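You operate a simulated robot arm through the tools that you are given. There is no shell and no other tool. Be economical: measure what you need, move in short steps, check, and stop when the job is done.

You are at the controls of a simulated robot arm. One attempt, no reset.

TASK
Put one of the rollers from the lower shelf of the tool stand on the metal plate. Take the metal ring with the largest size on its label from the top of the steel table and put it on top of the silver number five disc. Pull the lower drawer of the blue cabinet open. Any order will do.

The check looks at the end state, three seconds after you hand in, the way a careful person would. Anything else that was tipped, shoved, dropped, spilled or broken makes it a failure.

THE ROBOT
A 6-joint arm with a fingered hand on a trunk, on a base that drives. Base frame: it is fixed to the floor where the robot stands at the start and does not move with it; the origin is under the middle of the robot, x ahead of it, y to its left, z up; the surface under the hand at the start is at about z = 0.8. Readings come in m, degrees, newtons and seconds.
With the tool pointing down near the work surface it reaches from about 0.4 to 0.92 m from the robot's upright axis, wherever it stands. Its first joint turns from -166.0 to 166.0 degrees. Places, roughly: lower drawer of the blue cabinet [5.1, 2.8, 1.1]; metal plate [5.25, -0.25, 0.75]; metal ring [-0.25, 3.75, 0.75]; number five disc [-2.5, 2.25, 1]. Payload 5 kg.
The tool frame sits at the grasp point between the pads (the TCP): z along the fingers, y along the line on which they close. The tips reach 0.043 m beyond it. Largest opening 0.144 m; the body of the gripper starts 0.05 m behind the TCP. The gripper is a hand of 5 fingers: y runs from the thumb to the fingers, the wrist lies at [-0.021, -0.133, -0.233] in the tool frame.
Orientation is that of the tool frame in the base frame, as a unit quaternion [x, y, z, w]. With the fingers straight down and the wrist toward the robot, the tool's x, y and z point along [0, 1, 0], [1, 0, 0] and [0, 0, -1] of the base frame.

THE INTERFACE
- The arm moves only by the tool arm_command. Its argument "motion" is a list of rows, each an object of numbers (a shift or turn left out is 0): "wx", "wy", "wz": the turn, a rotation vector about the tool's x, y, z in degrees; "tx", "ty", "tz": the shift along the tool's x, y, z in m. In form: [{"wx": .., "wy": .., "wz": .., "tx": .., "ty": .., "tz": ..}, ...]. A call has 1 to 8 rows; each row is the pose to reach, as a shift and turn from the pose commanded when the call began, along the tool's axes at that moment. A row lasts 0.2 s, in which the tool goes at most 0.05 m and 8.6 degrees; a call with a longer step from one row to the next is refused whole. A pose out of reach is approached as far as the arm can. The call stops where the force on the tool passes 40 N (or 10 N more than at its start, if that is more) or the arm is blocked; 0.2 s more then pass. In this call time passes only in rows, and 0.2 s behind the last. It gives the time, the measured TCP pose, the force on the tool (base axes), the opening and the grip force at its end, in the units of the frame above (readings bear some noise), with the torque about the TCP (base axes, N m) and any sound that the robot's microphone picked up.
- Cameras (640 x 400 px; columns grow to the right, rows downward): "scene" is now at [0.0145, 0.1285, 1.3511]; the picture's right is [-0.37, -0.93, 0.00], its down [-0.63, 0.25, -0.73] and it looks along [0.68, -0.27, -0.68] (base axes); focal length 278 px, centre (320, 200). "wrist" rides on the gripper at [0.086, -0.109, -0.168] in the tool frame; the picture's right is [-0.80, 0.28, -0.53], its down [-0.54, -0.73, 0.42] and it looks along [-0.27, 0.63, 0.73] (tool axes); focal length 275 px, centre (320, 200). There is no depth. A picture from a camera that has moved, and an enlarged one, comes with that camera's place and axes in the base frame and with its lens.
- snapshot(camera): a new picture of that camera. No time passes.
- move_column(by): slides the trunk up (or, below 0, down) by that many m; the arm and the scene camera ride with it, the base frame stays. It gives what a move gives, with no picture.
- roll_base(legs): drives the robot by 1 to 6 legs, each [ahead, left, turn to the left] in m, m and degrees, along the robot's own axes; the way and the turn of a leg run together, so that a leg with both is an arc; at most 1.5 m and 180 degrees a leg. The arm and the cameras ride along, it lands a little off, and it stops where it bumps. It gives what a move gives.
- move_fingers(index, middle, ring, little, thumb_bend, thumb_turn): sets how far each is bent, from 0 (flat) to 1 (curled in); at 0.3 the hand is open as for a grip, at 0.7 the pads meet at the TCP. One left out holds its place. A second passes; each finger stops where it meets its share of the squeeze, and holds until it gets a number again. It is the only way to open and close the hand. It gives what a move gives, with no picture; readings hold the bend of each and the force on index, middle, ring, little, thumb and palm. thumb_turn goes from beside the hand (0) to across from the fingers (1), as for a grip.
- turn_head(pan, tilt): turns the head with the scene camera to pan (to the left, within 155 degrees either way) and tilt (down, from -29 to 69), counted from straight ahead of the robot. It gives what a move gives.
- enlarge(camera, box): a new picture of the part [left, top, right, bottom] of that camera's present view, enlarged. No time passes.
- hand_in(): hands the job in; it is judged then, once.

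Work in short steps. Places have to be worked out from the pictures, the camera data and where the tool is seen: move nearer, look again, correct. Check each grasp and each placing, and mend what went wrong. You have 165 turns and 120 pictures in all, those below and enlarged ones among them. Open the gripper and draw the arm clear of the work before you hand the job in, unless the task says otherwise; then end with one line.

The tools are called after "Request:" by a JSON object that holds its "fn" and its "kwargs". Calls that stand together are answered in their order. arm_command: Moves the arm, as the interface text tells. Its arguments: {"type":"object","properties":{"motion":{"type":"array","items":{"type":"object","properties":{"wx":{"type":"number"},"wy":{"type":"number"},"wz":{"type":"number"},"tx":{"type":"number"},"ty":{"type":"number"},"tz":{"type":"number"}}}}},"required":["motion"]} The other tools are called the same way: move_column (by) slides the trunk up or down; move_fingers (index, middle, ring, little, thumb_bend, thumb_turn) moves the fingers one by one; roll_base (legs) drives the base; turn_head (pan, tilt) turns the head that bears the scene camera; snapshot (camera) takes a picture; enlarge (camera, box) takes an enlarged picture of a part of a camera's view; hand_in () hands the job in.

At the start:

```text
time_s: 0.0
tool_pos: [0.5313, -0.0827, 0.9997]
orientation: [0.707, 0.707, 0.0, 0.0]
contact_force: [1.2, -0.5, -0.8]
moment: [0.05, -0.03, -0.02]
grip_width: 0.1436
grip_force: 0.1
shape: jaw
bend: [0.3, 0.3, 0.3, 0.3, 0.3, 0.98]
finger forces: [0.0, 0.1, 0.1, 0.1, 0.0, 0.0]
trunk travel left (down, up): [-0.275, 0.315]
robot x, y, heading: [-0.0029, -0.0006, -0.1]
head pan, tilt: [-21.4, 42.9]
```

scene: 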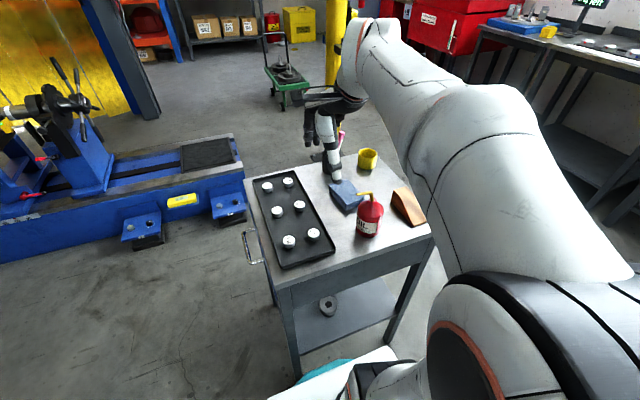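
wrist: 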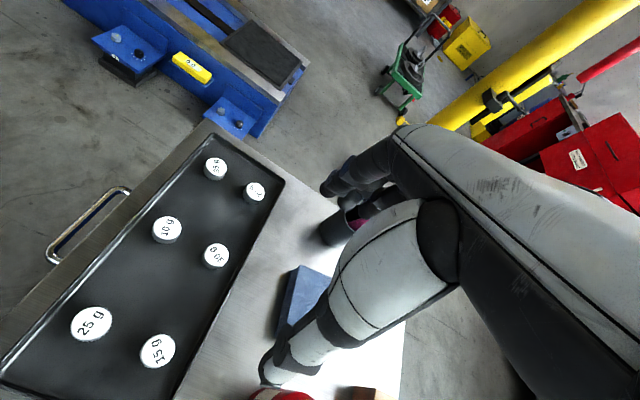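

The start view shows a table with weights in front of the robot. I'll look around with the head first, ahead and level.

Request:
{"fn": "turn_head", "kwargs": {"pan": 0, "tilt": 15}}

Request:
{"fn": "snapshot", "kwargs": {"camera": "scene"}}

Request:
{"fn": "turn_head", "kwargs": {"pan": 80, "tilt": 15}}

Request:
{"fn": "snapshot", "kwargs": {"camera": "scene"}}

Request:
{"fn": "turn_head", "kwargs": {"pan": 150, "tilt": 15}}

Request:
{"fn": "snapshot", "kwargs": {"camera": "scene"}}

Request:
{"fn": "turn_head", "kwargs": {"pan": -80, "tilt": 15}}

Request:
{"fn": "snapshot", "kwargs": {"camera": "scene"}}

```text
time_s: 0.9
tool_pos: [0.5321, -0.0839, 0.9998]
orientation: [0.707, 0.707, 0.0, 0.0]
contact_force: [0.5, -0.1, 0.4]
moment: [0.02, -0.01, 0.0]
grip_width: 0.1436
grip_force: 0.1
shape: jaw
bend: [0.3, 0.3, 0.3, 0.3, 0.3, 0.98]
finger forces: [0.0, 0.0, 0.0, 0.0, 0.0, 0.0]
trunk travel left (down, up): [-0.275, 0.315]
robot x, y, heading: [0.0035, 0.0021, 0.1]
head pan, tilt: [0.0, 15.0]
```

```text
117 pictures are left
camera scene: at [0.0307, 0.1588, 1.3949], right [0.0, -1.0, 0.0], down [-0.26, 0.0, -0.97], along [0.97, 0.0, -0.26], focal length 278 px, centre (320, 200)
```

scene: 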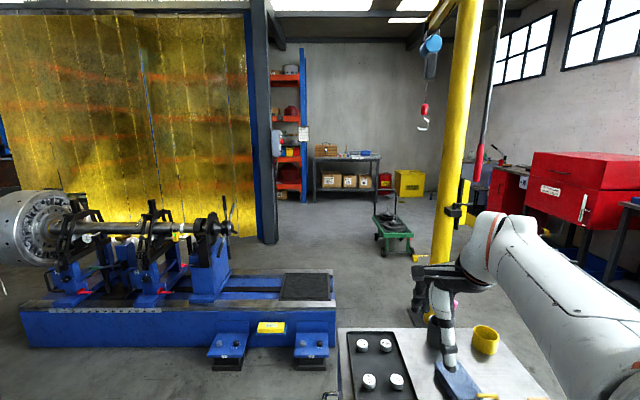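

```text
time_s: 2.5
tool_pos: [0.5316, -0.0837, 1.0003]
orientation: [0.707, 0.708, 0.0, 0.001]
contact_force: [0.0, 0.3, -0.6]
moment: [0.0, -0.03, 0.0]
grip_width: 0.1436
grip_force: 0.0
shape: jaw
bend: [0.3, 0.3, 0.3, 0.3, 0.3, 0.98]
finger forces: [0.1, 0.0, 0.1, 0.1, 0.1, 0.1]
trunk travel left (down, up): [-0.275, 0.315]
robot x, y, heading: [0.0017, -0.0013, 0.1]
head pan, tilt: [80.0, 15.0]
```

```text
116 pictures are left
camera scene: at [-0.0464, 0.2508, 1.395], right [0.98, -0.17, 0.0], down [-0.05, -0.25, -0.97], along [0.17, 0.95, -0.26], focal length 278 px, centre (320, 200)
```

scene: 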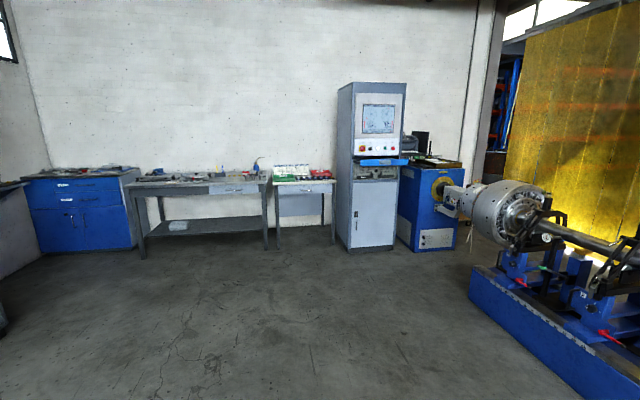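

```text
time_s: 3.9
tool_pos: [0.5315, -0.0843, 1.001]
orientation: [0.707, 0.708, 0.0, 0.0]
contact_force: [0.7, -1.0, -0.4]
moment: [0.04, 0.01, -0.01]
grip_width: 0.1439
grip_force: 0.0
shape: jaw
bend: [0.3, 0.3, 0.3, 0.3, 0.3, 0.98]
finger forces: [0.0, 0.0, 0.1, 0.1, 0.0, 0.0]
trunk travel left (down, up): [-0.275, 0.315]
robot x, y, heading: [0.0, -0.0006, -0.2]
head pan, tilt: [150.0, 15.0]
```

```text
115 pictures are left
camera scene: at [-0.1435, 0.2056, 1.395], right [0.5, 0.87, 0.0], down [0.22, -0.13, -0.97], along [-0.84, 0.48, -0.26], focal length 278 px, centre (320, 200)
```

scene: 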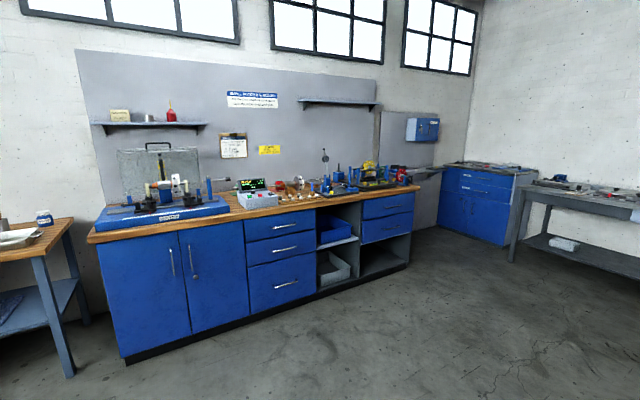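

```text
time_s: 7.1
tool_pos: [0.5316, -0.0825, 0.9999]
orientation: [0.707, 0.707, 0.0, -0.001]
contact_force: [-0.2, 0.0, 0.2]
moment: [0.0, -0.02, -0.02]
grip_width: 0.1437
grip_force: 0.0
shape: jaw
bend: [0.3, 0.3, 0.3, 0.3, 0.3, 0.98]
finger forces: [0.0, 0.0, 0.0, 0.0, 0.0, 0.0]
trunk travel left (down, up): [-0.275, 0.315]
robot x, y, heading: [0.0018, 0.0013, 0.1]
head pan, tilt: [-80.0, 15.0]
```

```text
114 pictures are left
camera scene: at [-0.0464, 0.0668, 1.395], right [-0.98, -0.17, 0.0], down [-0.05, 0.25, -0.97], along [0.17, -0.95, -0.26], focal length 278 px, centre (320, 200)
```

scene: 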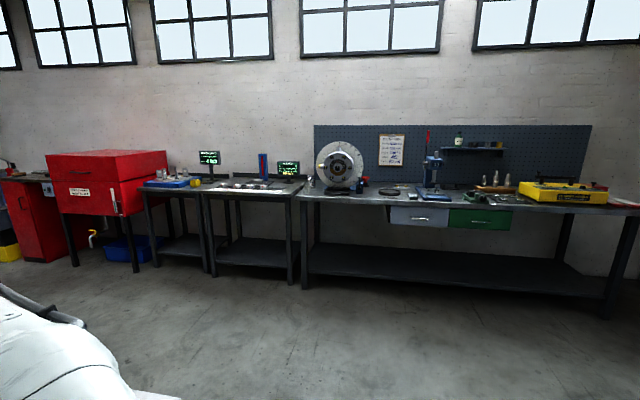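

The stand in front has a ring-like item on its lower shelf. I'll look closer at it, and at the far bench.

Request:
{"fn": "turn_head", "kwargs": {"pan": -15, "tilt": 60}}

Request:
{"fn": "snapshot", "kwargs": {"camera": "scene"}}

Request:
{"fn": "turn_head", "kwargs": {"pan": 0, "tilt": 10}}

Request:
{"fn": "enlarge", "kwargs": {"camera": "scene", "box": [240, 80, 440, 205]}}

Request:
{"fn": "turn_head", "kwargs": {"pan": 80, "tilt": 15}}

Request:
{"fn": "enlarge", "kwargs": {"camera": "scene", "box": [120, 130, 340, 267]}}

```text
time_s: 8.5
tool_pos: [0.5314, -0.0833, 0.9992]
orientation: [0.707, 0.707, 0.0, 0.0]
contact_force: [0.3, 0.9, 0.7]
moment: [0.02, 0.05, 0.02]
grip_width: 0.1435
grip_force: 0.0
shape: jaw
bend: [0.3, 0.3, 0.3, 0.3, 0.3, 0.98]
finger forces: [0.1, 0.1, 0.0, 0.1, 0.0, 0.0]
trunk travel left (down, up): [-0.275, 0.315]
robot x, y, heading: [0.0008, -0.0015, 0.2]
head pan, tilt: [-15.0, 60.0]
```

```text
113 pictures are left
camera scene: at [0.0017, 0.1415, 1.3287], right [-0.26, -0.97, 0.0], down [-0.84, 0.22, -0.5], along [0.48, -0.13, -0.87], focal length 278 px, centre (320, 200)
```

scene: 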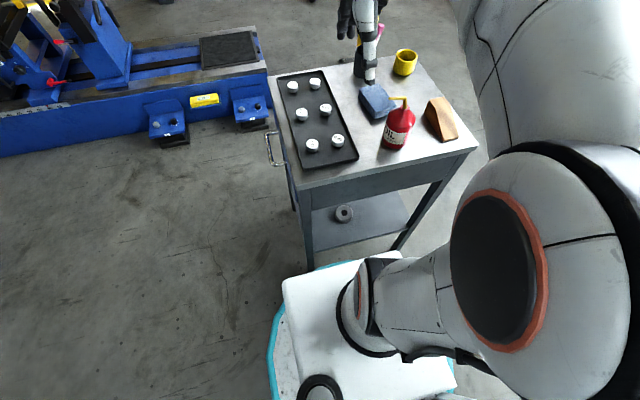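

```text
time_s: 9.7
tool_pos: [0.5317, -0.0824, 0.9995]
orientation: [0.707, 0.707, 0.0, 0.0]
contact_force: [-0.2, -0.3, -0.2]
moment: [0.02, -0.01, 0.01]
grip_width: 0.1436
grip_force: 0.1
shape: jaw
bend: [0.3, 0.3, 0.3, 0.3, 0.3, 0.98]
finger forces: [0.0, 0.0, 0.1, 0.0, 0.0, 0.0]
trunk travel left (down, up): [-0.275, 0.315]
robot x, y, heading: [-0.0007, 0.0004, 0.0]
head pan, tilt: [0.0, 10.0]
```

```text
3.20 times, centred on (340, 142) of scene
camera zoom: at [0.0303, 0.1588, 1.403], right [0.0, -1.0, 0.0], down [-0.17, 0.0, -0.98], along [0.98, 0.0, -0.17], focal length 889 px, centre (256, 384)
```

zoom: 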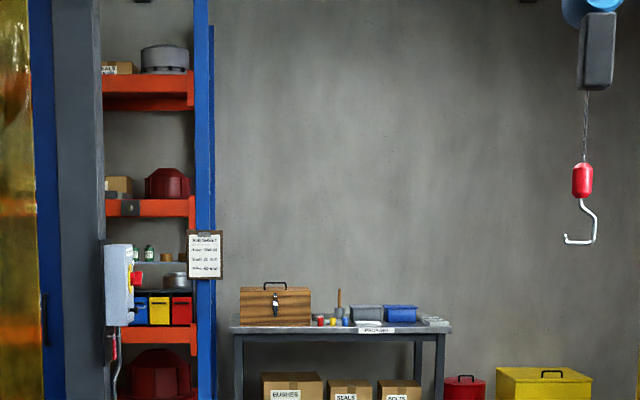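

```text
time_s: 11.2
tool_pos: [0.5319, -0.0837, 0.9993]
orientation: [0.707, 0.707, 0.0, 0.0]
contact_force: [1.0, 0.1, -0.1]
moment: [0.01, 0.01, 0.0]
grip_width: 0.1439
grip_force: 0.1
shape: jaw
bend: [0.3, 0.3, 0.3, 0.3, 0.3, 0.98]
finger forces: [0.1, 0.0, 0.1, 0.0, 0.0, 0.0]
trunk travel left (down, up): [-0.275, 0.315]
robot x, y, heading: [0.0018, 0.0011, -0.2]
head pan, tilt: [80.0, 15.0]
```

```text
2.91 times, centred on (230, 198) of scene
camera zoom: at [-0.0464, 0.2508, 1.395], right [0.98, -0.17, 0.0], down [-0.05, -0.25, -0.97], along [0.17, 0.95, -0.26], focal length 808 px, centre (582, 204)
```

zoom: 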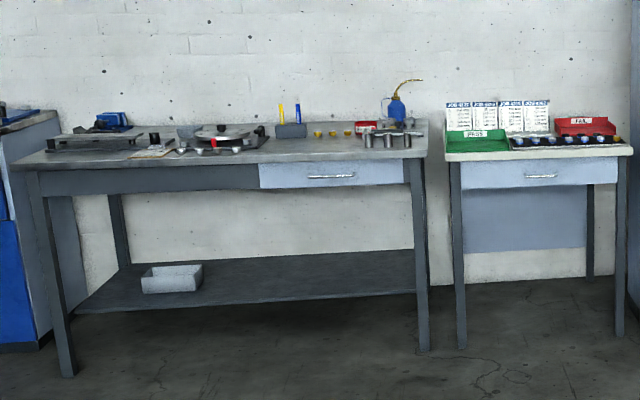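

The roller is near (0.48, -0.09) on the stand's lower shelf. I'll back off to see that shelf fully.

Request:
{"fn": "roll_base", "kwargs": {"legs": [[-0.7, 0, 0]]}}

Request:
{"fn": "turn_head", "kwargs": {"pan": 0, "tilt": 45}}

Request:
{"fn": "snapshot", "kwargs": {"camera": "scene"}}

Request:
{"fn": "snapshot", "kwargs": {"camera": "wrist"}}

```text
time_s: 15.1
tool_pos: [-0.1808, -0.0838, 1.0004]
orientation: [0.707, 0.707, 0.0, -0.001]
contact_force: [-0.3, 0.1, -0.4]
moment: [0.02, 0.04, 0.0]
grip_width: 0.1436
grip_force: 0.0
shape: jaw
bend: [0.3, 0.3, 0.3, 0.3, 0.3, 0.98]
finger forces: [0.0, 0.0, 0.1, 0.0, 0.0, 0.0]
trunk travel left (down, up): [-0.275, 0.315]
robot x, y, heading: [-0.7091, 0.002, 0.1]
head pan, tilt: [80.0, 15.0]
```

```text
time_s: 16.6
tool_pos: [-0.1809, -0.0826, 0.9997]
orientation: [0.707, 0.707, 0.0, 0.0]
contact_force: [-0.1, 0.8, 0.5]
moment: [-0.01, -0.01, 0.01]
grip_width: 0.1434
grip_force: 0.0
shape: jaw
bend: [0.3, 0.3, 0.3, 0.3, 0.3, 0.98]
finger forces: [0.0, 0.0, 0.0, 0.1, 0.1, 0.0]
trunk travel left (down, up): [-0.275, 0.315]
robot x, y, heading: [-0.7125, 0.0029, -0.1]
head pan, tilt: [0.0, 45.0]
```

```text
110 pictures are left
camera scene: at [-0.6939, 0.1589, 1.3482], right [0.0, -1.0, 0.0], down [-0.71, 0.0, -0.71], along [0.71, 0.0, -0.71], focal length 278 px, centre (320, 200)
```

scene: 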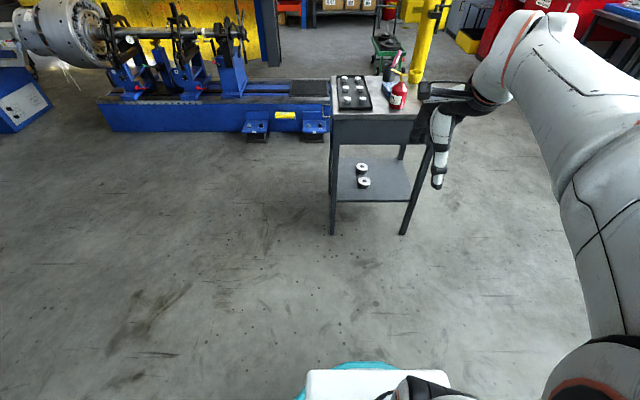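

```text
109 pictures are left
camera wrist: at [-0.2894, 0.0027, 1.1673], right [0.28, -0.8, 0.53], down [-0.73, -0.54, -0.42], along [0.63, -0.27, -0.73], focal length 275 px, centre (320, 200)
```

wrist: 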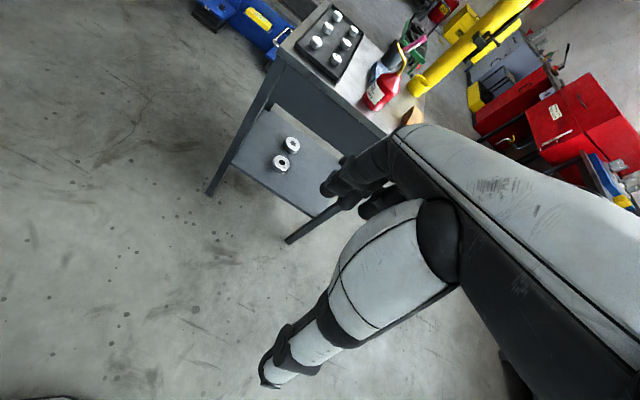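

Two rollers on the lower shelf. Zooming in.

Request:
{"fn": "enlarge", "kwargs": {"camera": "scene", "box": [300, 60, 460, 160]}}

Request:
{"fn": "enlarge", "kwargs": {"camera": "scene", "box": [320, 140, 440, 240]}}

Request:
{"fn": "enlarge", "kwargs": {"camera": "wrist", "box": [220, 100, 380, 200]}}

```text
4.00 times, centred on (380, 110) of scene
camera zoom: at [-0.6939, 0.1589, 1.3482], right [0.0, -1.0, 0.0], down [-0.71, 0.0, -0.71], along [0.71, 0.0, -0.71], focal length 1111 px, centre (80, 560)
```

zoom: 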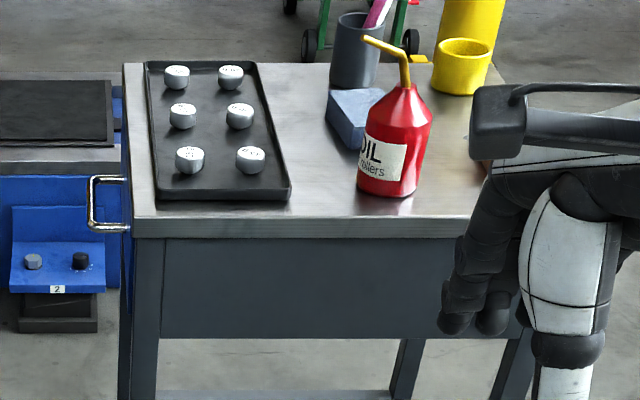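

```text
4.00 times, centred on (380, 190) of scene
camera zoom: at [-0.6939, 0.1589, 1.3482], right [0.0, -1.0, 0.0], down [-0.71, 0.0, -0.71], along [0.71, 0.0, -0.71], focal length 1111 px, centre (80, 240)
```

zoom: 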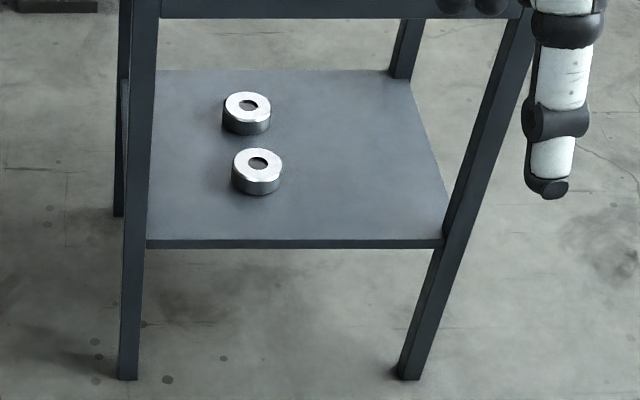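

```text
4.00 times, centred on (300, 150) of wrist
camera zoom: at [-0.2894, 0.0027, 1.1673], right [0.28, -0.8, 0.53], down [-0.73, -0.54, -0.42], along [0.63, -0.27, -0.73], focal length 1101 px, centre (400, 400)
```

zoom: 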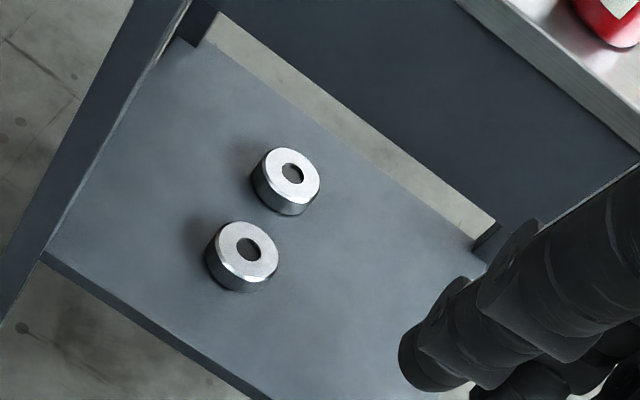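

Triangulating both views, the near roller's top centre is at about (0.512, -0.095, 0.30), with ⌀≈0.073, height ≈0.04, the shelf at z≈0.26 and the apron bottom at z≈0.65. I'll lower the trunk in free space and test how low the arm gets.

Request:
{"fn": "move_column", "kwargs": {"by": -0.27}}

Request:
{"fn": "arm_command", "kwargs": {"motion": [{"tz": 0.05}, {"tz": 0.1}, {"tz": 0.15}, {"tz": 0.2}, {"tz": 0.25}, {"tz": 0.3}, {"tz": 0.35}, {"tz": 0.39}]}}

Request:
{"fn": "snapshot", "kwargs": {"camera": "scene"}}

Request:
{"fn": "snapshot", "kwargs": {"camera": "wrist"}}

```text
time_s: 19.4
tool_pos: [-0.1814, -0.0841, 0.7304]
orientation: [0.707, 0.707, 0.0, 0.0]
contact_force: [-0.7, 0.5, 0.1]
moment: [0.01, -0.04, 0.0]
grip_width: 0.1438
grip_force: 0.1
shape: jaw
bend: [0.3, 0.3, 0.3, 0.3, 0.3, 0.98]
finger forces: [0.0, 0.1, 0.0, 0.0, 0.0, 0.0]
trunk travel left (down, up): [-0.005, 0.585]
robot x, y, heading: [-0.7114, 0.0007, 0.2]
head pan, tilt: [0.0, 45.0]
```

```text
time_s: 21.2
tool_pos: [-0.1823, -0.0819, 0.3374]
orientation: [0.675, 0.737, -0.019, 0.007]
contact_force: [2.3, -3.6, 2.6]
moment: [0.26, 0.12, -0.21]
grip_width: 0.1437
grip_force: 0.1
shape: jaw
bend: [0.3, 0.3, 0.3, 0.3, 0.3, 0.98]
finger forces: [0.1, 0.0, 0.0, 0.0, 0.0, 0.1]
trunk travel left (down, up): [-0.005, 0.585]
robot x, y, heading: [-0.7171, 0.0009, -0.0]
head pan, tilt: [0.0, 45.0]
```

```text
105 pictures are left
camera scene: at [-0.6942, 0.1589, 1.0782], right [0.0, -1.0, 0.0], down [-0.71, 0.0, -0.71], along [0.71, 0.0, -0.71], focal length 278 px, centre (320, 200)
```

scene: 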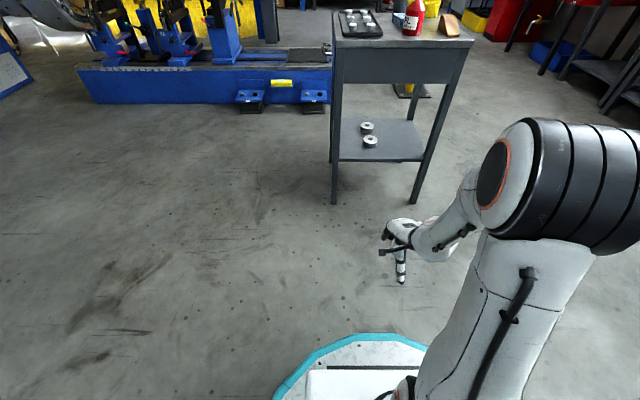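

```text
104 pictures are left
camera wrist: at [-0.295, 0.0011, 0.5032], right [0.36, -0.75, 0.56], down [-0.68, -0.62, -0.39], along [0.64, -0.24, -0.73], focal length 275 px, centre (320, 200)
```

wrist: 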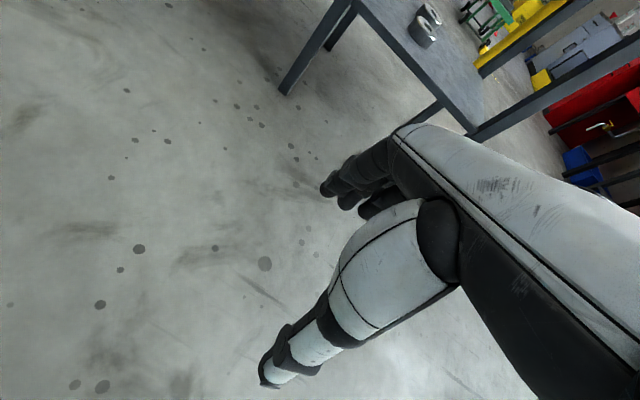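

The arm reaches low, but the forearm comes in from the right and would strike the stand's leg. I'll extend the arm forward and tilt the tool 30° forward so the wrist stays outside the stand.

Request:
{"fn": "arm_command", "kwargs": {"motion": [{"tz": -0.02, "ty": 0.03, "wx": -5}, {"tz": -0.04, "ty": 0.06, "wx": -10}, {"tz": -0.05, "ty": 0.09, "wx": -15}, {"tz": -0.06, "ty": 0.12, "wx": -20}, {"tz": -0.06, "ty": 0.15, "wx": -25}, {"tz": -0.06, "ty": 0.18, "wx": -30}, {"tz": -0.06, "ty": 0.21, "wx": -30}, {"tz": -0.06, "ty": 0.24, "wx": -30}]}}

Request:
{"fn": "snapshot", "kwargs": {"camera": "scene"}}

```text
time_s: 23.0
tool_pos: [0.0655, -0.0976, 0.4134]
orientation: [0.682, 0.687, 0.185, 0.172]
contact_force: [0.1, -0.4, 1.3]
moment: [-0.02, 0.02, 0.0]
grip_width: 0.1441
grip_force: 0.1
shape: jaw
bend: [0.3, 0.3, 0.3, 0.3, 0.3, 0.98]
finger forces: [0.0, 0.0, 0.0, 0.1, 0.0, 0.0]
out of reach, approached as far as the arm can: row 5, 6, 7, 8
trunk travel left (down, up): [-0.005, 0.585]
robot x, y, heading: [-0.7105, -0.0024, 0.1]
head pan, tilt: [0.0, 45.0]
```

```text
103 pictures are left
camera scene: at [-0.694, 0.1588, 1.0782], right [0.0, -1.0, 0.0], down [-0.71, 0.0, -0.71], along [0.71, 0.0, -0.71], focal length 278 px, centre (320, 200)
```

scene: 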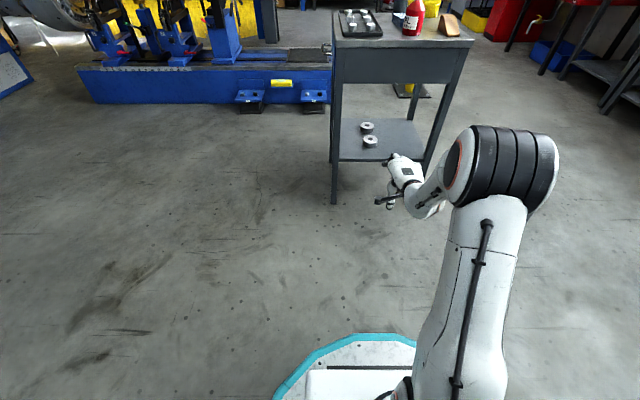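

The tilted pose works with the wrist well behind the tips. Testing whether it reaches z≈0.30 in this attitude, slightly closer to the body.

Request:
{"fn": "arm_command", "kwargs": {"motion": [{"ty": -0.03, "tz": 0.014}, {"ty": -0.06, "tz": 0.028}, {"ty": -0.095, "tz": 0.042}, {"ty": -0.125, "tz": 0.056}]}}

Request:
{"fn": "snapshot", "kwargs": {"camera": "wrist"}}

```text
time_s: 24.0
tool_pos: [0.0217, -0.1319, 0.3451]
orientation: [0.681, 0.693, 0.187, 0.145]
contact_force: [0.4, 0.3, 1.1]
moment: [-0.01, 0.02, -0.01]
grip_width: 0.144
grip_force: 0.0
shape: jaw
bend: [0.3, 0.3, 0.3, 0.3, 0.3, 0.98]
finger forces: [0.1, 0.0, 0.0, 0.1, 0.0, 0.1]
out of reach, approached as far as the arm can: row 1, 2, 3, 4
trunk travel left (down, up): [-0.005, 0.585]
robot x, y, heading: [-0.7126, -0.0023, -0.1]
head pan, tilt: [0.0, 45.0]
```

```text
102 pictures are left
camera wrist: at [-0.1534, -0.0565, 0.4484], right [0.04, -0.83, 0.56], down [-0.44, -0.52, -0.74], along [0.9, -0.22, -0.38], focal length 275 px, centre (320, 200)
```

wrist: 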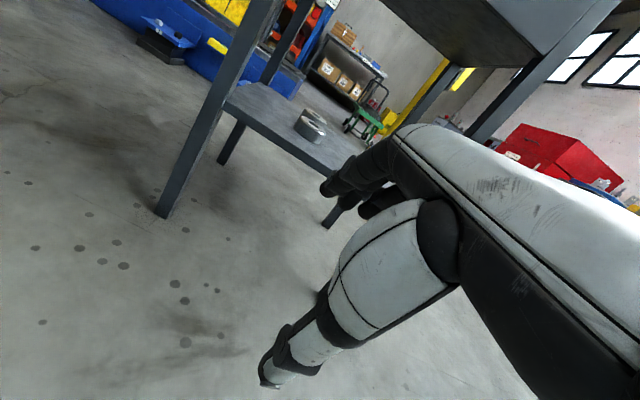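

That attitude is at a joint limit. I'll reduce the tilt by about 15° and see whether the arm tracks properly.

Request:
{"fn": "arm_command", "kwargs": {"motion": [{"wx": 5}, {"wx": 10}, {"wx": 15}, {"wx": 15}]}}

```text
time_s: 25.0
tool_pos: [0.0242, -0.1327, 0.3433]
orientation: [0.694, 0.712, 0.094, 0.054]
contact_force: [-0.6, 0.7, -0.2]
moment: [-0.03, -0.04, 0.0]
grip_width: 0.1438
grip_force: 0.0
shape: jaw
bend: [0.3, 0.3, 0.3, 0.3, 0.3, 0.98]
finger forces: [0.0, 0.1, 0.0, 0.0, 0.1, 0.1]
trunk travel left (down, up): [-0.005, 0.585]
robot x, y, heading: [-0.7153, -0.0018, -0.2]
head pan, tilt: [0.0, 45.0]
```

It tracks now at ~13° tilt. Testing down to z≈0.305.

Request:
{"fn": "arm_command", "kwargs": {"motion": [{"tz": 0.02, "ty": -0.005}, {"tz": 0.038, "ty": -0.009}]}}

```text
time_s: 25.6
tool_pos: [0.0243, -0.1302, 0.3053]
orientation: [0.694, 0.712, 0.095, 0.054]
contact_force: [0.7, -0.4, 1.2]
moment: [0.01, 0.02, 0.02]
grip_width: 0.1439
grip_force: 0.1
shape: jaw
bend: [0.3, 0.3, 0.3, 0.3, 0.3, 0.98]
finger forces: [0.0, 0.0, 0.0, 0.0, 0.0, 0.0]
trunk travel left (down, up): [-0.005, 0.585]
robot x, y, heading: [-0.7116, -0.0021, -0.2]
head pan, tilt: [0.0, 45.0]
```

Good. I'll raise to z≈0.375, pre-close the fingers slightly, and drive forward 0.40 to look.

Request:
{"fn": "arm_command", "kwargs": {"motion": [{"tz": -0.035, "ty": 0.008}, {"tz": -0.07, "ty": 0.016}]}}

Request:
{"fn": "move_fingers", "kwargs": {"index": 0.4, "middle": 0.4, "ring": 0.4, "little": 0.4, "thumb_bend": 0.4, "thumb_turn": 1}}

Request:
{"fn": "roll_base", "kwargs": {"legs": [[0.36, 0.035, 0]]}}

Request:
{"fn": "turn_head", "kwargs": {"pan": 10, "tilt": 40}}

Request:
{"fn": "snapshot", "kwargs": {"camera": "scene"}}

Request:
{"fn": "snapshot", "kwargs": {"camera": "wrist"}}

```text
time_s: 26.2
tool_pos: [0.0248, -0.1318, 0.3765]
orientation: [0.694, 0.712, 0.094, 0.053]
contact_force: [-0.9, -0.3, -2.3]
moment: [0.03, -0.05, -0.03]
grip_width: 0.144
grip_force: 0.0
shape: jaw
bend: [0.3, 0.3, 0.3, 0.3, 0.3, 0.98]
finger forces: [0.0, 0.0, 0.0, 0.0, 0.0, 0.1]
trunk travel left (down, up): [-0.005, 0.585]
robot x, y, heading: [-0.7131, 0.0026, -0.1]
head pan, tilt: [0.0, 45.0]
```

```text
time_s: 27.2
tool_pos: [0.0247, -0.1349, 0.3768]
orientation: [0.693, 0.712, 0.096, 0.054]
contact_force: [0.0, 0.5, 0.0]
moment: [-0.01, 0.01, -0.01]
grip_width: 0.1148
grip_force: 0.0
shape: fingers
bend: [0.4, 0.4, 0.4, 0.4, 0.4, 0.99]
finger forces: [0.0, 0.0, 0.0, 0.0, 0.1, 0.0]
trunk travel left (down, up): [-0.005, 0.585]
robot x, y, heading: [-0.71, -0.0007, 0.1]
head pan, tilt: [0.0, 45.0]
```

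```text
time_s: 29.6
tool_pos: [0.397, -0.0995, 0.3774]
orientation: [0.694, 0.712, 0.095, 0.054]
contact_force: [0.5, 0.0, -0.1]
moment: [-0.01, 0.0, 0.01]
grip_width: 0.1148
grip_force: 0.1
shape: fingers
bend: [0.4, 0.4, 0.4, 0.4, 0.4, 0.99]
finger forces: [0.0, 0.1, 0.1, 0.1, 0.0, 0.0]
trunk travel left (down, up): [-0.005, 0.585]
robot x, y, heading: [-0.3389, 0.0387, -0.1]
head pan, tilt: [0.0, 45.0]
```

```text
time_s: 30.3
tool_pos: [0.3974, -0.0993, 0.3778]
orientation: [0.693, 0.712, 0.095, 0.054]
contact_force: [0.1, -0.6, -0.8]
moment: [0.05, 0.01, -0.01]
grip_width: 0.1148
grip_force: 0.2
shape: fingers
bend: [0.4, 0.4, 0.4, 0.4, 0.4, 0.99]
finger forces: [0.0, 0.1, 0.1, 0.0, 0.0, 0.0]
trunk travel left (down, up): [-0.005, 0.585]
robot x, y, heading: [-0.3418, 0.0366, -0.1]
head pan, tilt: [10.0, 40.0]
```

```text
101 pictures are left
camera scene: at [-0.3189, 0.2082, 1.0854], right [0.17, -0.98, 0.0], down [-0.63, -0.11, -0.77], along [0.75, 0.13, -0.64], focal length 278 px, centre (320, 200)
```

scene: 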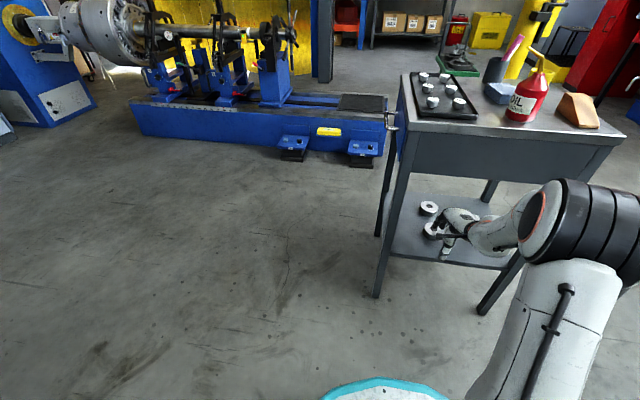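

```text
100 pictures are left
camera wrist: at [0.2538, -0.0256, 0.5226], right [0.19, -0.82, 0.54], down [-0.6, -0.53, -0.59], along [0.77, -0.21, -0.6], focal length 275 px, centre (320, 200)
```

wrist: 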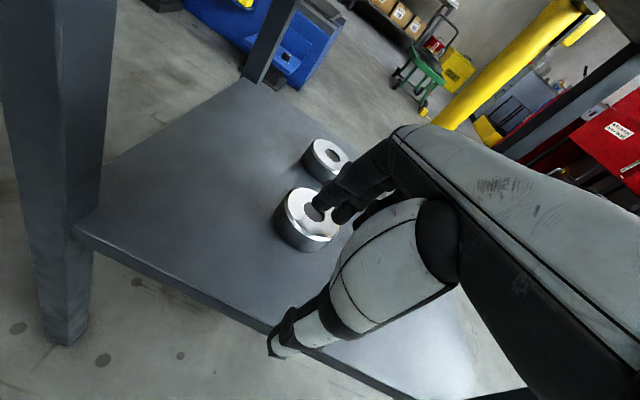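

The wrist view confirms the roller centre at (0.51, -0.097). Drive the remaining ~0.105 m.

Request:
{"fn": "roll_base", "kwargs": {"legs": [[0.105, 0.0, 0]]}}

Request:
{"fn": "snapshot", "kwargs": {"camera": "wrist"}}

Request:
{"fn": "enlarge", "kwargs": {"camera": "scene", "box": [360, 140, 560, 265]}}

```text
time_s: 31.5
tool_pos: [0.5016, -0.099, 0.3772]
orientation: [0.694, 0.712, 0.094, 0.054]
contact_force: [0.2, 0.1, 0.6]
moment: [-0.02, 0.03, -0.01]
grip_width: 0.1153
grip_force: 0.2
shape: fingers
bend: [0.4, 0.4, 0.4, 0.4, 0.4, 0.99]
finger forces: [0.1, 0.0, 0.0, 0.0, 0.5, 0.0]
trunk travel left (down, up): [-0.005, 0.585]
robot x, y, heading: [-0.2351, 0.0359, -0.0]
head pan, tilt: [10.0, 40.0]
```

```text
99 pictures are left
camera wrist: at [0.3582, -0.0258, 0.5226], right [0.19, -0.82, 0.54], down [-0.6, -0.53, -0.6], along [0.77, -0.21, -0.6], focal length 275 px, centre (320, 200)
```

wrist: 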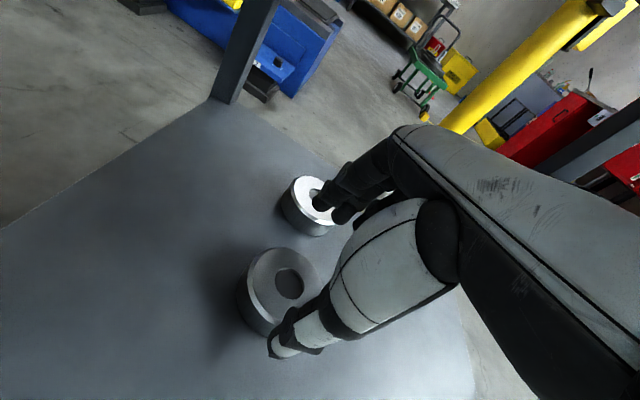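

```text
3.20 times, centred on (460, 202) of scene
camera zoom: at [-0.2144, 0.2081, 1.0854], right [0.17, -0.98, 0.0], down [-0.63, -0.11, -0.77], along [0.75, 0.13, -0.64], focal length 889 px, centre (-128, 192)
```

zoom: 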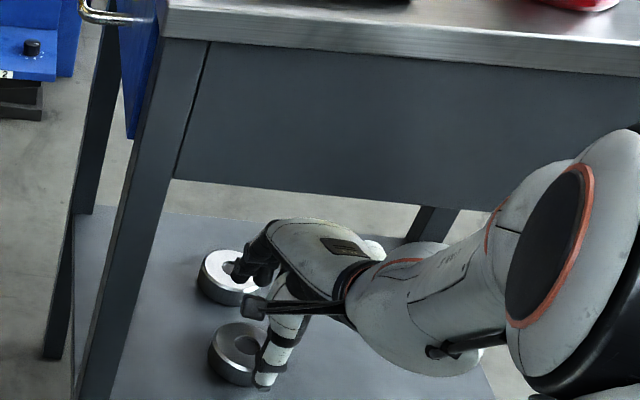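

The hand brackets the roller: thumb in front, fingers in the gap before the second roller. Descend straight down to z≈0.305.

Request:
{"fn": "arm_command", "kwargs": {"motion": [{"tz": 0.018, "ty": -0.003}, {"tz": 0.035, "ty": -0.006}, {"tz": 0.053, "ty": -0.01}, {"tz": 0.068, "ty": -0.013}]}}

Request:
{"fn": "snapshot", "kwargs": {"camera": "wrist"}}

Request:
{"fn": "enlarge", "kwargs": {"camera": "scene", "box": [360, 160, 520, 260]}}

```text
time_s: 32.0
tool_pos: [0.5106, -0.1007, 0.3598]
orientation: [0.694, 0.71, 0.103, 0.06]
contact_force: [-6.1, 1.0, 17.7]
moment: [0.08, 1.48, -0.05]
grip_width: 0.1214
grip_force: 10.2
shape: fingers
bend: [0.41, 0.41, 0.4, 0.4, 0.37, 0.98]
finger forces: [0.7, 1.5, 0.0, 0.0, 18.5, 0.1]
trunk travel left (down, up): [-0.005, 0.585]
robot x, y, heading: [-0.2301, 0.0352, -0.1]
head pan, tilt: [10.0, 40.0]
stopped in row 2: the force on the tool passed its limit at 51 N (the readings are from after the stop); the commanded pose is now the measured one
```

```text
97 pictures are left
camera wrist: at [0.3629, -0.0271, 0.5013], right [0.18, -0.82, 0.54], down [-0.59, -0.53, -0.61], along [0.79, -0.21, -0.58], focal length 275 px, centre (320, 200)
```

wrist: 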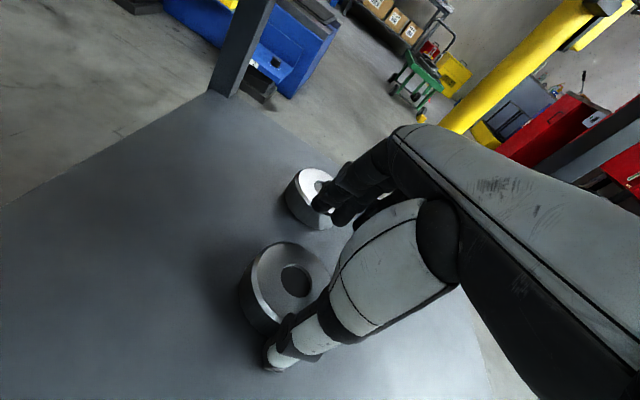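

```text
4.00 times, centred on (440, 210) of scene
camera zoom: at [-0.2156, 0.2083, 1.0856], right [0.17, -0.98, 0.0], down [-0.63, -0.11, -0.77], along [0.76, 0.13, -0.64], focal length 1111 px, centre (-160, 160)
```

zoom: 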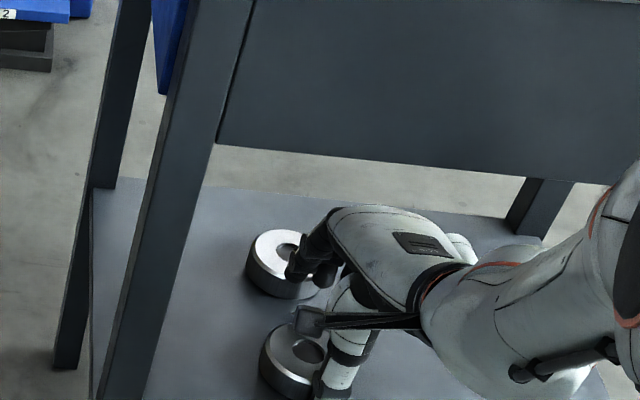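

The thumb caught the roller's near edge (18 N on the thumb). I'll lift back, open the thumb more, and check.

Request:
{"fn": "arm_command", "kwargs": {"motion": [{"tz": -0.015, "ty": 0.0}, {"tz": -0.03, "ty": 0.002}]}}

Request:
{"fn": "move_fingers", "kwargs": {"thumb_bend": 0.2}}

Request:
{"fn": "snapshot", "kwargs": {"camera": "wrist"}}

```text
time_s: 32.6
tool_pos: [0.5048, -0.1041, 0.3845]
orientation: [0.693, 0.711, 0.101, 0.059]
contact_force: [-0.4, -0.1, -0.9]
moment: [0.02, 0.0, -0.01]
grip_width: 0.1145
grip_force: 0.1
shape: fingers
bend: [0.4, 0.4, 0.4, 0.4, 0.4, 0.99]
finger forces: [0.1, 0.1, 0.0, 0.1, 0.1, 0.0]
trunk travel left (down, up): [-0.005, 0.585]
robot x, y, heading: [-0.2376, 0.039, -0.3]
head pan, tilt: [10.0, 40.0]
```

```text
time_s: 33.6
tool_pos: [0.5047, -0.1033, 0.3847]
orientation: [0.693, 0.711, 0.101, 0.059]
contact_force: [0.1, 0.7, 0.1]
moment: [0.04, -0.01, 0.02]
grip_width: 0.1431
grip_force: 0.0
shape: fingers
bend: [0.4, 0.4, 0.4, 0.4, 0.2, 0.97]
finger forces: [0.0, 0.0, 0.1, 0.0, 0.0, 0.0]
trunk travel left (down, up): [-0.005, 0.585]
robot x, y, heading: [-0.2335, 0.0377, -0.1]
head pan, tilt: [10.0, 40.0]
```

```text
95 pictures are left
camera wrist: at [0.3587, -0.0302, 0.528], right [0.18, -0.82, 0.54], down [-0.6, -0.53, -0.61], along [0.78, -0.21, -0.59], focal length 275 px, centre (320, 200)
```

wrist: 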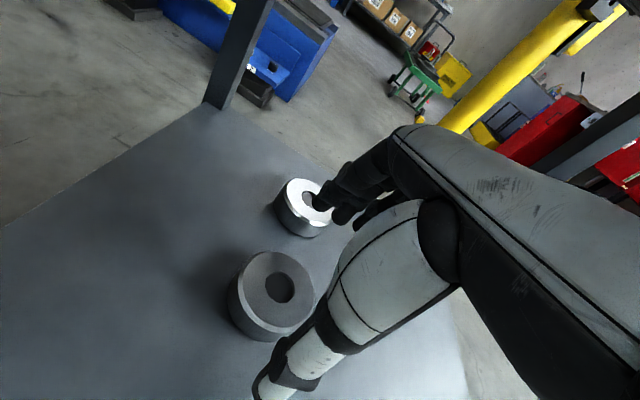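

Thumb now clear with 5 cm of room. Shift 9 mm left and descend.

Request:
{"fn": "arm_command", "kwargs": {"motion": [{"tx": 0.009, "tz": 0.02, "ty": -0.005}, {"tx": 0.009, "tz": 0.038, "ty": -0.009}, {"tx": 0.009, "tz": 0.056, "ty": -0.014}, {"tx": 0.009, "tz": 0.073, "ty": -0.019}]}}

Request:
{"fn": "snapshot", "kwargs": {"camera": "wrist"}}

```text
time_s: 34.4
tool_pos: [0.5116, -0.0933, 0.3553]
orientation: [0.694, 0.708, 0.111, 0.068]
contact_force: [-3.3, 0.0, 18.0]
moment: [-0.02, 1.58, 0.01]
grip_width: 0.1522
grip_force: 9.8
shape: fingers
bend: [0.4, 0.41, 0.4, 0.4, 0.14, 0.97]
finger forces: [0.4, 2.5, 0.0, 0.0, 16.7, 0.0]
trunk travel left (down, up): [-0.005, 0.585]
robot x, y, heading: [-0.2363, 0.0341, 0.0]
head pan, tilt: [10.0, 40.0]
stopped in row 3: the force on the tool passed its limit at 53 N (the readings are from after the stop); the commanded pose is now the measured one
```

```text
94 pictures are left
camera wrist: at [0.3623, -0.0188, 0.4945], right [0.16, -0.82, 0.54], down [-0.58, -0.52, -0.62], along [0.8, -0.21, -0.57], focal length 275 px, centre (320, 200)
```

wrist: 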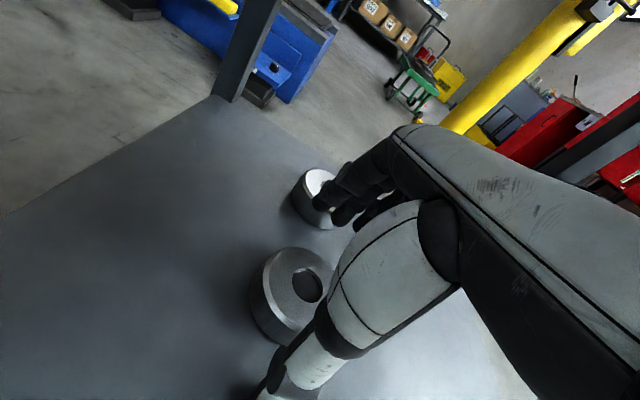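

The moment shows the thumb meeting the shelf itself (x≈0.42): the tilt puts the thumb too low, and the best-fit roller centre is (0.49, -0.09) with top z≈0.318. I'll lift, remove the tilt so thumb and fingers are level, and centre.

Request:
{"fn": "arm_command", "kwargs": {"motion": [{"tz": -0.02}, {"tz": -0.045, "ty": -0.001, "tx": 0.003}, {"tz": -0.047, "ty": -0.003, "tx": 0.006, "wx": 5, "wy": -1.5}, {"tz": -0.047, "ty": -0.003, "tx": 0.006, "wx": 10, "wy": -3}, {"tz": -0.047, "ty": -0.003, "tx": 0.006, "wx": 14, "wy": -3.4}]}}

Request:
{"fn": "move_fingers", "kwargs": {"thumb_bend": 0.3}}

Request:
{"fn": "snapshot", "kwargs": {"camera": "wrist"}}

Request:
{"fn": "enlarge", "kwargs": {"camera": "scene", "box": [360, 140, 560, 265]}}

```text
time_s: 35.6
tool_pos: [0.46, -0.1135, 0.3697]
orientation: [0.733, 0.679, 0.011, -0.037]
contact_force: [3.1, -0.4, 0.6]
moment: [-0.03, -0.07, -0.01]
grip_width: 0.1471
grip_force: 1.2
shape: fingers
bend: [0.38, 0.4, 0.4, 0.4, 0.2, 0.97]
finger forces: [2.2, 0.1, 0.0, 0.0, 0.1, 0.1]
trunk travel left (down, up): [-0.005, 0.585]
robot x, y, heading: [-0.2429, 0.0243, -1.1]
head pan, tilt: [10.0, 40.0]
stopped in row 5: the force on the tool passed its limit at 205 N (the readings are from after the stop); the commanded pose is now the measured one
```

```text
time_s: 36.6
tool_pos: [0.4609, -0.1137, 0.3692]
orientation: [0.733, 0.68, 0.01, -0.037]
contact_force: [1.9, -0.3, 0.4]
moment: [-0.02, -0.18, -0.08]
grip_width: 0.1363
grip_force: 1.7
shape: fingers
bend: [0.38, 0.4, 0.4, 0.4, 0.3, 0.97]
finger forces: [2.1, 0.0, 0.1, 0.0, 0.0, 0.1]
trunk travel left (down, up): [-0.005, 0.585]
robot x, y, heading: [-0.2409, 0.0273, -1.2]
head pan, tilt: [10.0, 40.0]
```

```text
93 pictures are left
camera wrist: at [0.3646, -0.0315, 0.5459], right [0.24, -0.85, 0.47], down [-0.78, -0.46, -0.43], along [0.58, -0.26, -0.77], focal length 275 px, centre (320, 200)
```

wrist: 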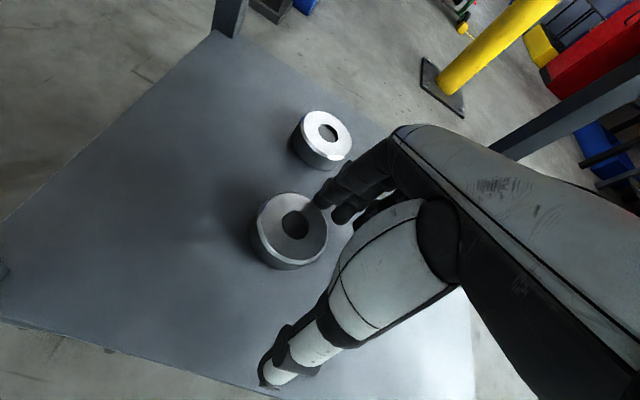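

```text
3.20 times, centred on (460, 202) of scene
camera zoom: at [-0.2162, 0.201, 1.0855], right [0.15, -0.99, 0.0], down [-0.64, -0.1, -0.77], along [0.76, 0.11, -0.64], focal length 889 px, centre (-128, 192)
```

zoom: 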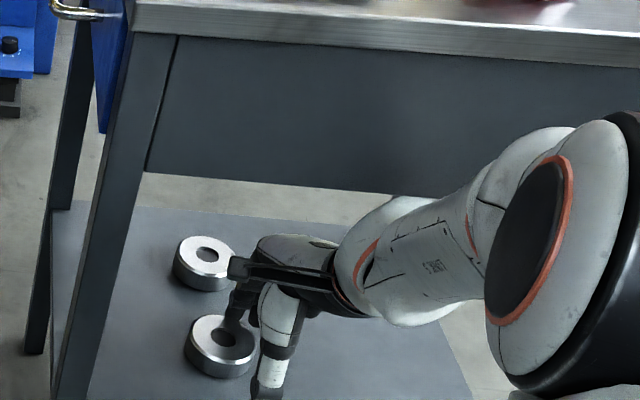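

The wrist bulge struck the apron underside during the lift (pose was too upright and high); rollers haven't moved. I'll use a middle course: ~7° tilt, keep low, level sideways, and shift to the roller centre (0.49, -0.092).

Request:
{"fn": "arm_command", "kwargs": {"motion": [{"tz": -0.006, "wx": -4.5, "wy": -2, "wz": -2}, {"tz": -0.006, "wx": -9, "wy": -3.8, "wz": -4.3}, {"tz": -0.006, "tx": 0.011, "ty": 0.014, "wx": -9, "wy": -3.8, "wz": -4.3}, {"tz": -0.006, "tx": 0.0226, "ty": 0.028, "wx": -9, "wy": -3.8, "wz": -4.3}]}}

Request:
{"fn": "snapshot", "kwargs": {"camera": "wrist"}}

Request:
{"fn": "enlarge", "kwargs": {"camera": "scene", "box": [360, 140, 560, 265]}}

```text
time_s: 37.6
tool_pos: [0.4888, -0.0914, 0.374]
orientation: [0.707, 0.704, 0.042, 0.044]
contact_force: [0.1, -0.5, 0.4]
moment: [0.02, -0.02, -0.02]
grip_width: 0.1325
grip_force: 0.0
shape: fingers
bend: [0.4, 0.4, 0.4, 0.4, 0.3, 0.98]
finger forces: [0.1, 0.0, 0.0, 0.1, 0.1, 0.0]
trunk travel left (down, up): [-0.005, 0.585]
robot x, y, heading: [-0.2396, 0.0332, -1.5]
head pan, tilt: [10.0, 40.0]
```

```text
91 pictures are left
camera wrist: at [0.361, -0.0047, 0.5274], right [0.21, -0.8, 0.57], down [-0.67, -0.54, -0.51], along [0.71, -0.27, -0.65], focal length 275 px, centre (320, 200)
```

wrist: 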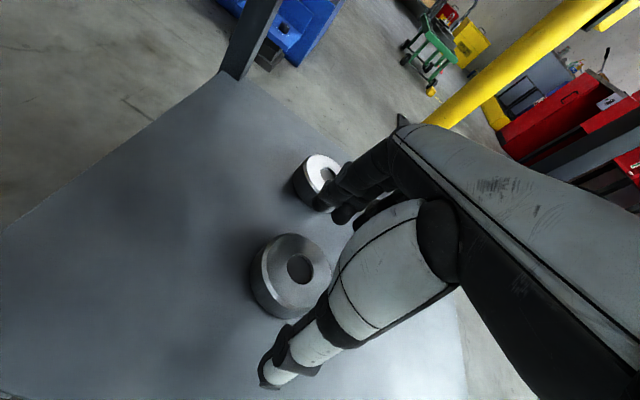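

```text
3.20 times, centred on (460, 202) of scene
camera zoom: at [-0.2162, 0.201, 1.0854], right [0.15, -0.99, 0.0], down [-0.64, -0.1, -0.77], along [0.76, 0.11, -0.64], focal length 889 px, centre (-128, 192)
```

zoom: 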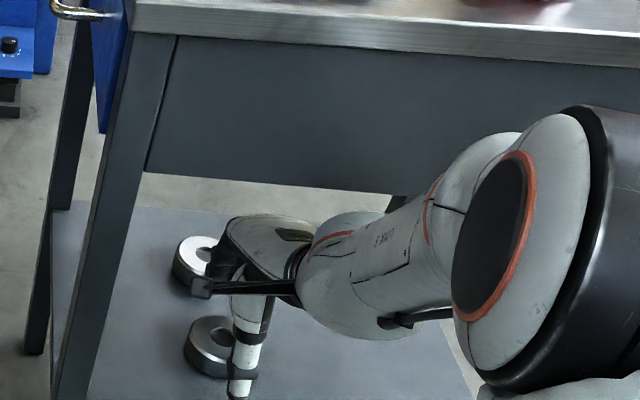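

Aligned: TCP (0.489, -0.091), roller (0.489, -0.088). Descend to z≈0.337.

Request:
{"fn": "arm_command", "kwargs": {"motion": [{"tz": 0.013, "ty": -0.002, "tx": 0.003}, {"tz": 0.026, "ty": -0.004, "tx": 0.003}, {"tz": 0.037, "ty": -0.006, "tx": 0.003}]}}

Request:
{"fn": "snapshot", "kwargs": {"camera": "wrist"}}

```text
time_s: 38.5
tool_pos: [0.4967, -0.0907, 0.3479]
orientation: [0.707, 0.703, 0.049, 0.051]
contact_force: [-2.0, 0.5, 15.1]
moment: [0.04, 1.35, -0.05]
grip_width: 0.1394
grip_force: 7.3
shape: fingers
bend: [0.4, 0.4, 0.4, 0.4, 0.25, 0.97]
finger forces: [0.0, 0.0, 0.1, 0.1, 14.7, 0.0]
trunk travel left (down, up): [-0.005, 0.585]
robot x, y, heading: [-0.2393, 0.0293, -1.4]
head pan, tilt: [10.0, 40.0]
stopped in row 3: the force on the tool passed its limit at 43 N (the readings are from after the stop); the commanded pose is now the measured one
```

```text
89 pictures are left
camera wrist: at [0.3657, -0.0021, 0.4984], right [0.2, -0.8, 0.57], down [-0.66, -0.54, -0.52], along [0.72, -0.27, -0.64], focal length 275 px, centre (320, 200)
```

wrist: 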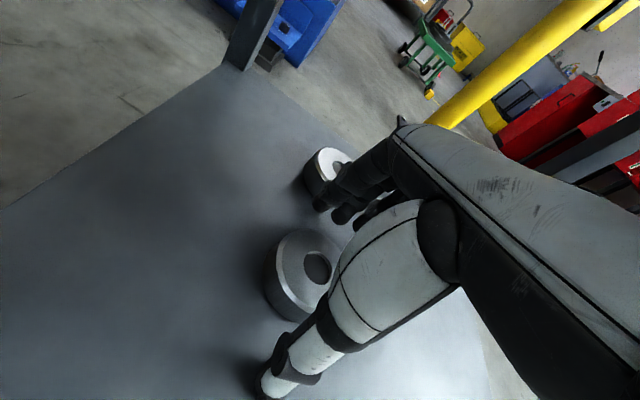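

The thumb tip rests on the shelf because it's too straight. I'll lift 1.5 cm, bend the thumb to 0.5 to shorten it, shift 1 cm toward me, then descend again.

Request:
{"fn": "arm_command", "kwargs": {"motion": [{"tz": -0.01, "ty": -0.004, "tx": 0.002}, {"tz": -0.019, "ty": -0.009, "tx": 0.002}]}}

Request:
{"fn": "move_fingers", "kwargs": {"thumb_bend": 0.5}}

Request:
{"fn": "snapshot", "kwargs": {"camera": "wrist"}}

```text
time_s: 39.1
tool_pos: [0.482, -0.0873, 0.3629]
orientation: [0.707, 0.704, 0.048, 0.049]
contact_force: [-1.0, -0.3, 0.4]
moment: [0.01, 0.02, -0.01]
grip_width: 0.1325
grip_force: 0.0
shape: fingers
bend: [0.4, 0.4, 0.4, 0.4, 0.3, 0.98]
finger forces: [0.0, 0.0, 0.0, 0.0, 0.0, 0.0]
trunk travel left (down, up): [-0.005, 0.585]
robot x, y, heading: [-0.2417, 0.0254, -1.4]
head pan, tilt: [10.0, 40.0]
```

```text
time_s: 40.1
tool_pos: [0.4833, -0.0867, 0.3628]
orientation: [0.707, 0.704, 0.048, 0.05]
contact_force: [-0.3, -0.3, 0.6]
moment: [0.0, 0.04, 0.0]
grip_width: 0.0969
grip_force: 0.0
shape: fingers
bend: [0.4, 0.4, 0.4, 0.4, 0.5, 1.0]
finger forces: [0.0, 0.0, 0.1, 0.0, 0.1, 0.1]
trunk travel left (down, up): [-0.005, 0.585]
robot x, y, heading: [-0.2432, 0.03, -1.1]
head pan, tilt: [10.0, 40.0]
```

```text
88 pictures are left
camera wrist: at [0.3539, 0.0001, 0.5136], right [0.2, -0.8, 0.57], down [-0.66, -0.54, -0.52], along [0.72, -0.27, -0.64], focal length 275 px, centre (320, 200)
```

wrist: 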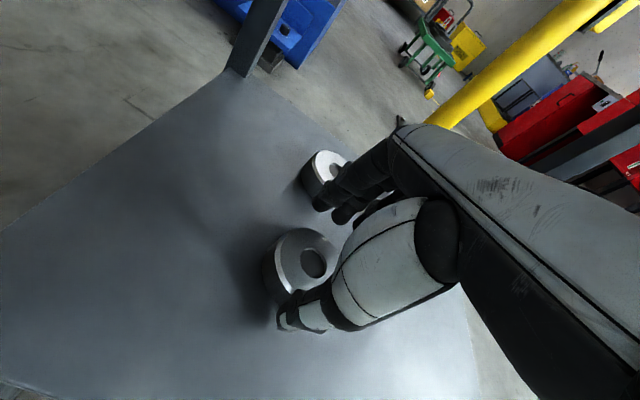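

The thumb sits just ahead of the near rim with ~1 cm margin. Descend carefully.

Request:
{"fn": "arm_command", "kwargs": {"motion": [{"tz": 0.01, "ty": -0.0015}, {"tz": 0.02, "ty": -0.003}, {"tz": 0.03, "ty": -0.0045}, {"tz": 0.038, "ty": -0.0055}]}}

Request:
{"fn": "snapshot", "kwargs": {"camera": "wrist"}}

Request:
{"fn": "enlarge", "kwargs": {"camera": "scene", "box": [370, 180, 490, 260]}}

```text
time_s: 40.7
tool_pos: [0.4894, -0.0888, 0.355]
orientation: [0.708, 0.702, 0.056, 0.056]
contact_force: [-3.3, 1.5, 18.0]
moment: [0.09, 1.13, -0.06]
grip_width: 0.1033
grip_force: 9.5
shape: fingers
bend: [0.4, 0.4, 0.4, 0.4, 0.47, 1.0]
finger forces: [0.1, 0.1, 0.0, 0.0, 18.5, 0.1]
trunk travel left (down, up): [-0.005, 0.585]
robot x, y, heading: [-0.2416, 0.0279, -1.6]
head pan, tilt: [10.0, 40.0]
stopped in row 3: the force on the tool passed its limit at 49 N (the readings are from after the stop); the commanded pose is now the measured one
```

```text
87 pictures are left
camera wrist: at [0.3575, -0.0006, 0.5033], right [0.19, -0.8, 0.57], down [-0.65, -0.54, -0.53], along [0.73, -0.27, -0.62], focal length 275 px, centre (320, 200)
```

wrist: 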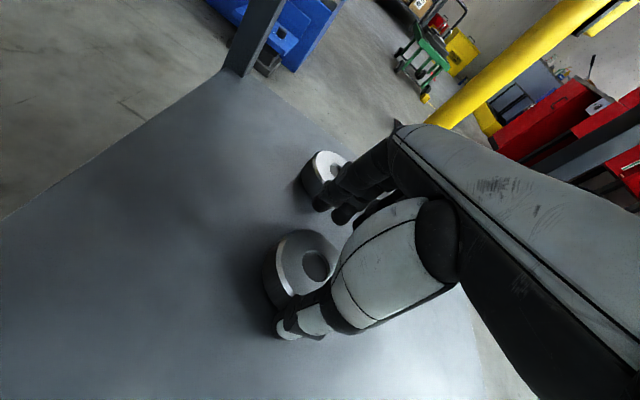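

```text
5.00 times, centred on (430, 220) of scene
camera zoom: at [-0.2173, 0.2013, 1.0855], right [0.15, -0.99, 0.0], down [-0.63, -0.1, -0.77], along [0.76, 0.11, -0.64], focal length 1389 px, centre (-230, 100)
```

zoom: 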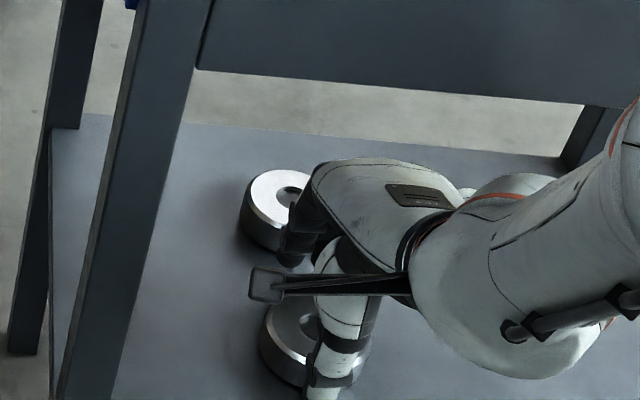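

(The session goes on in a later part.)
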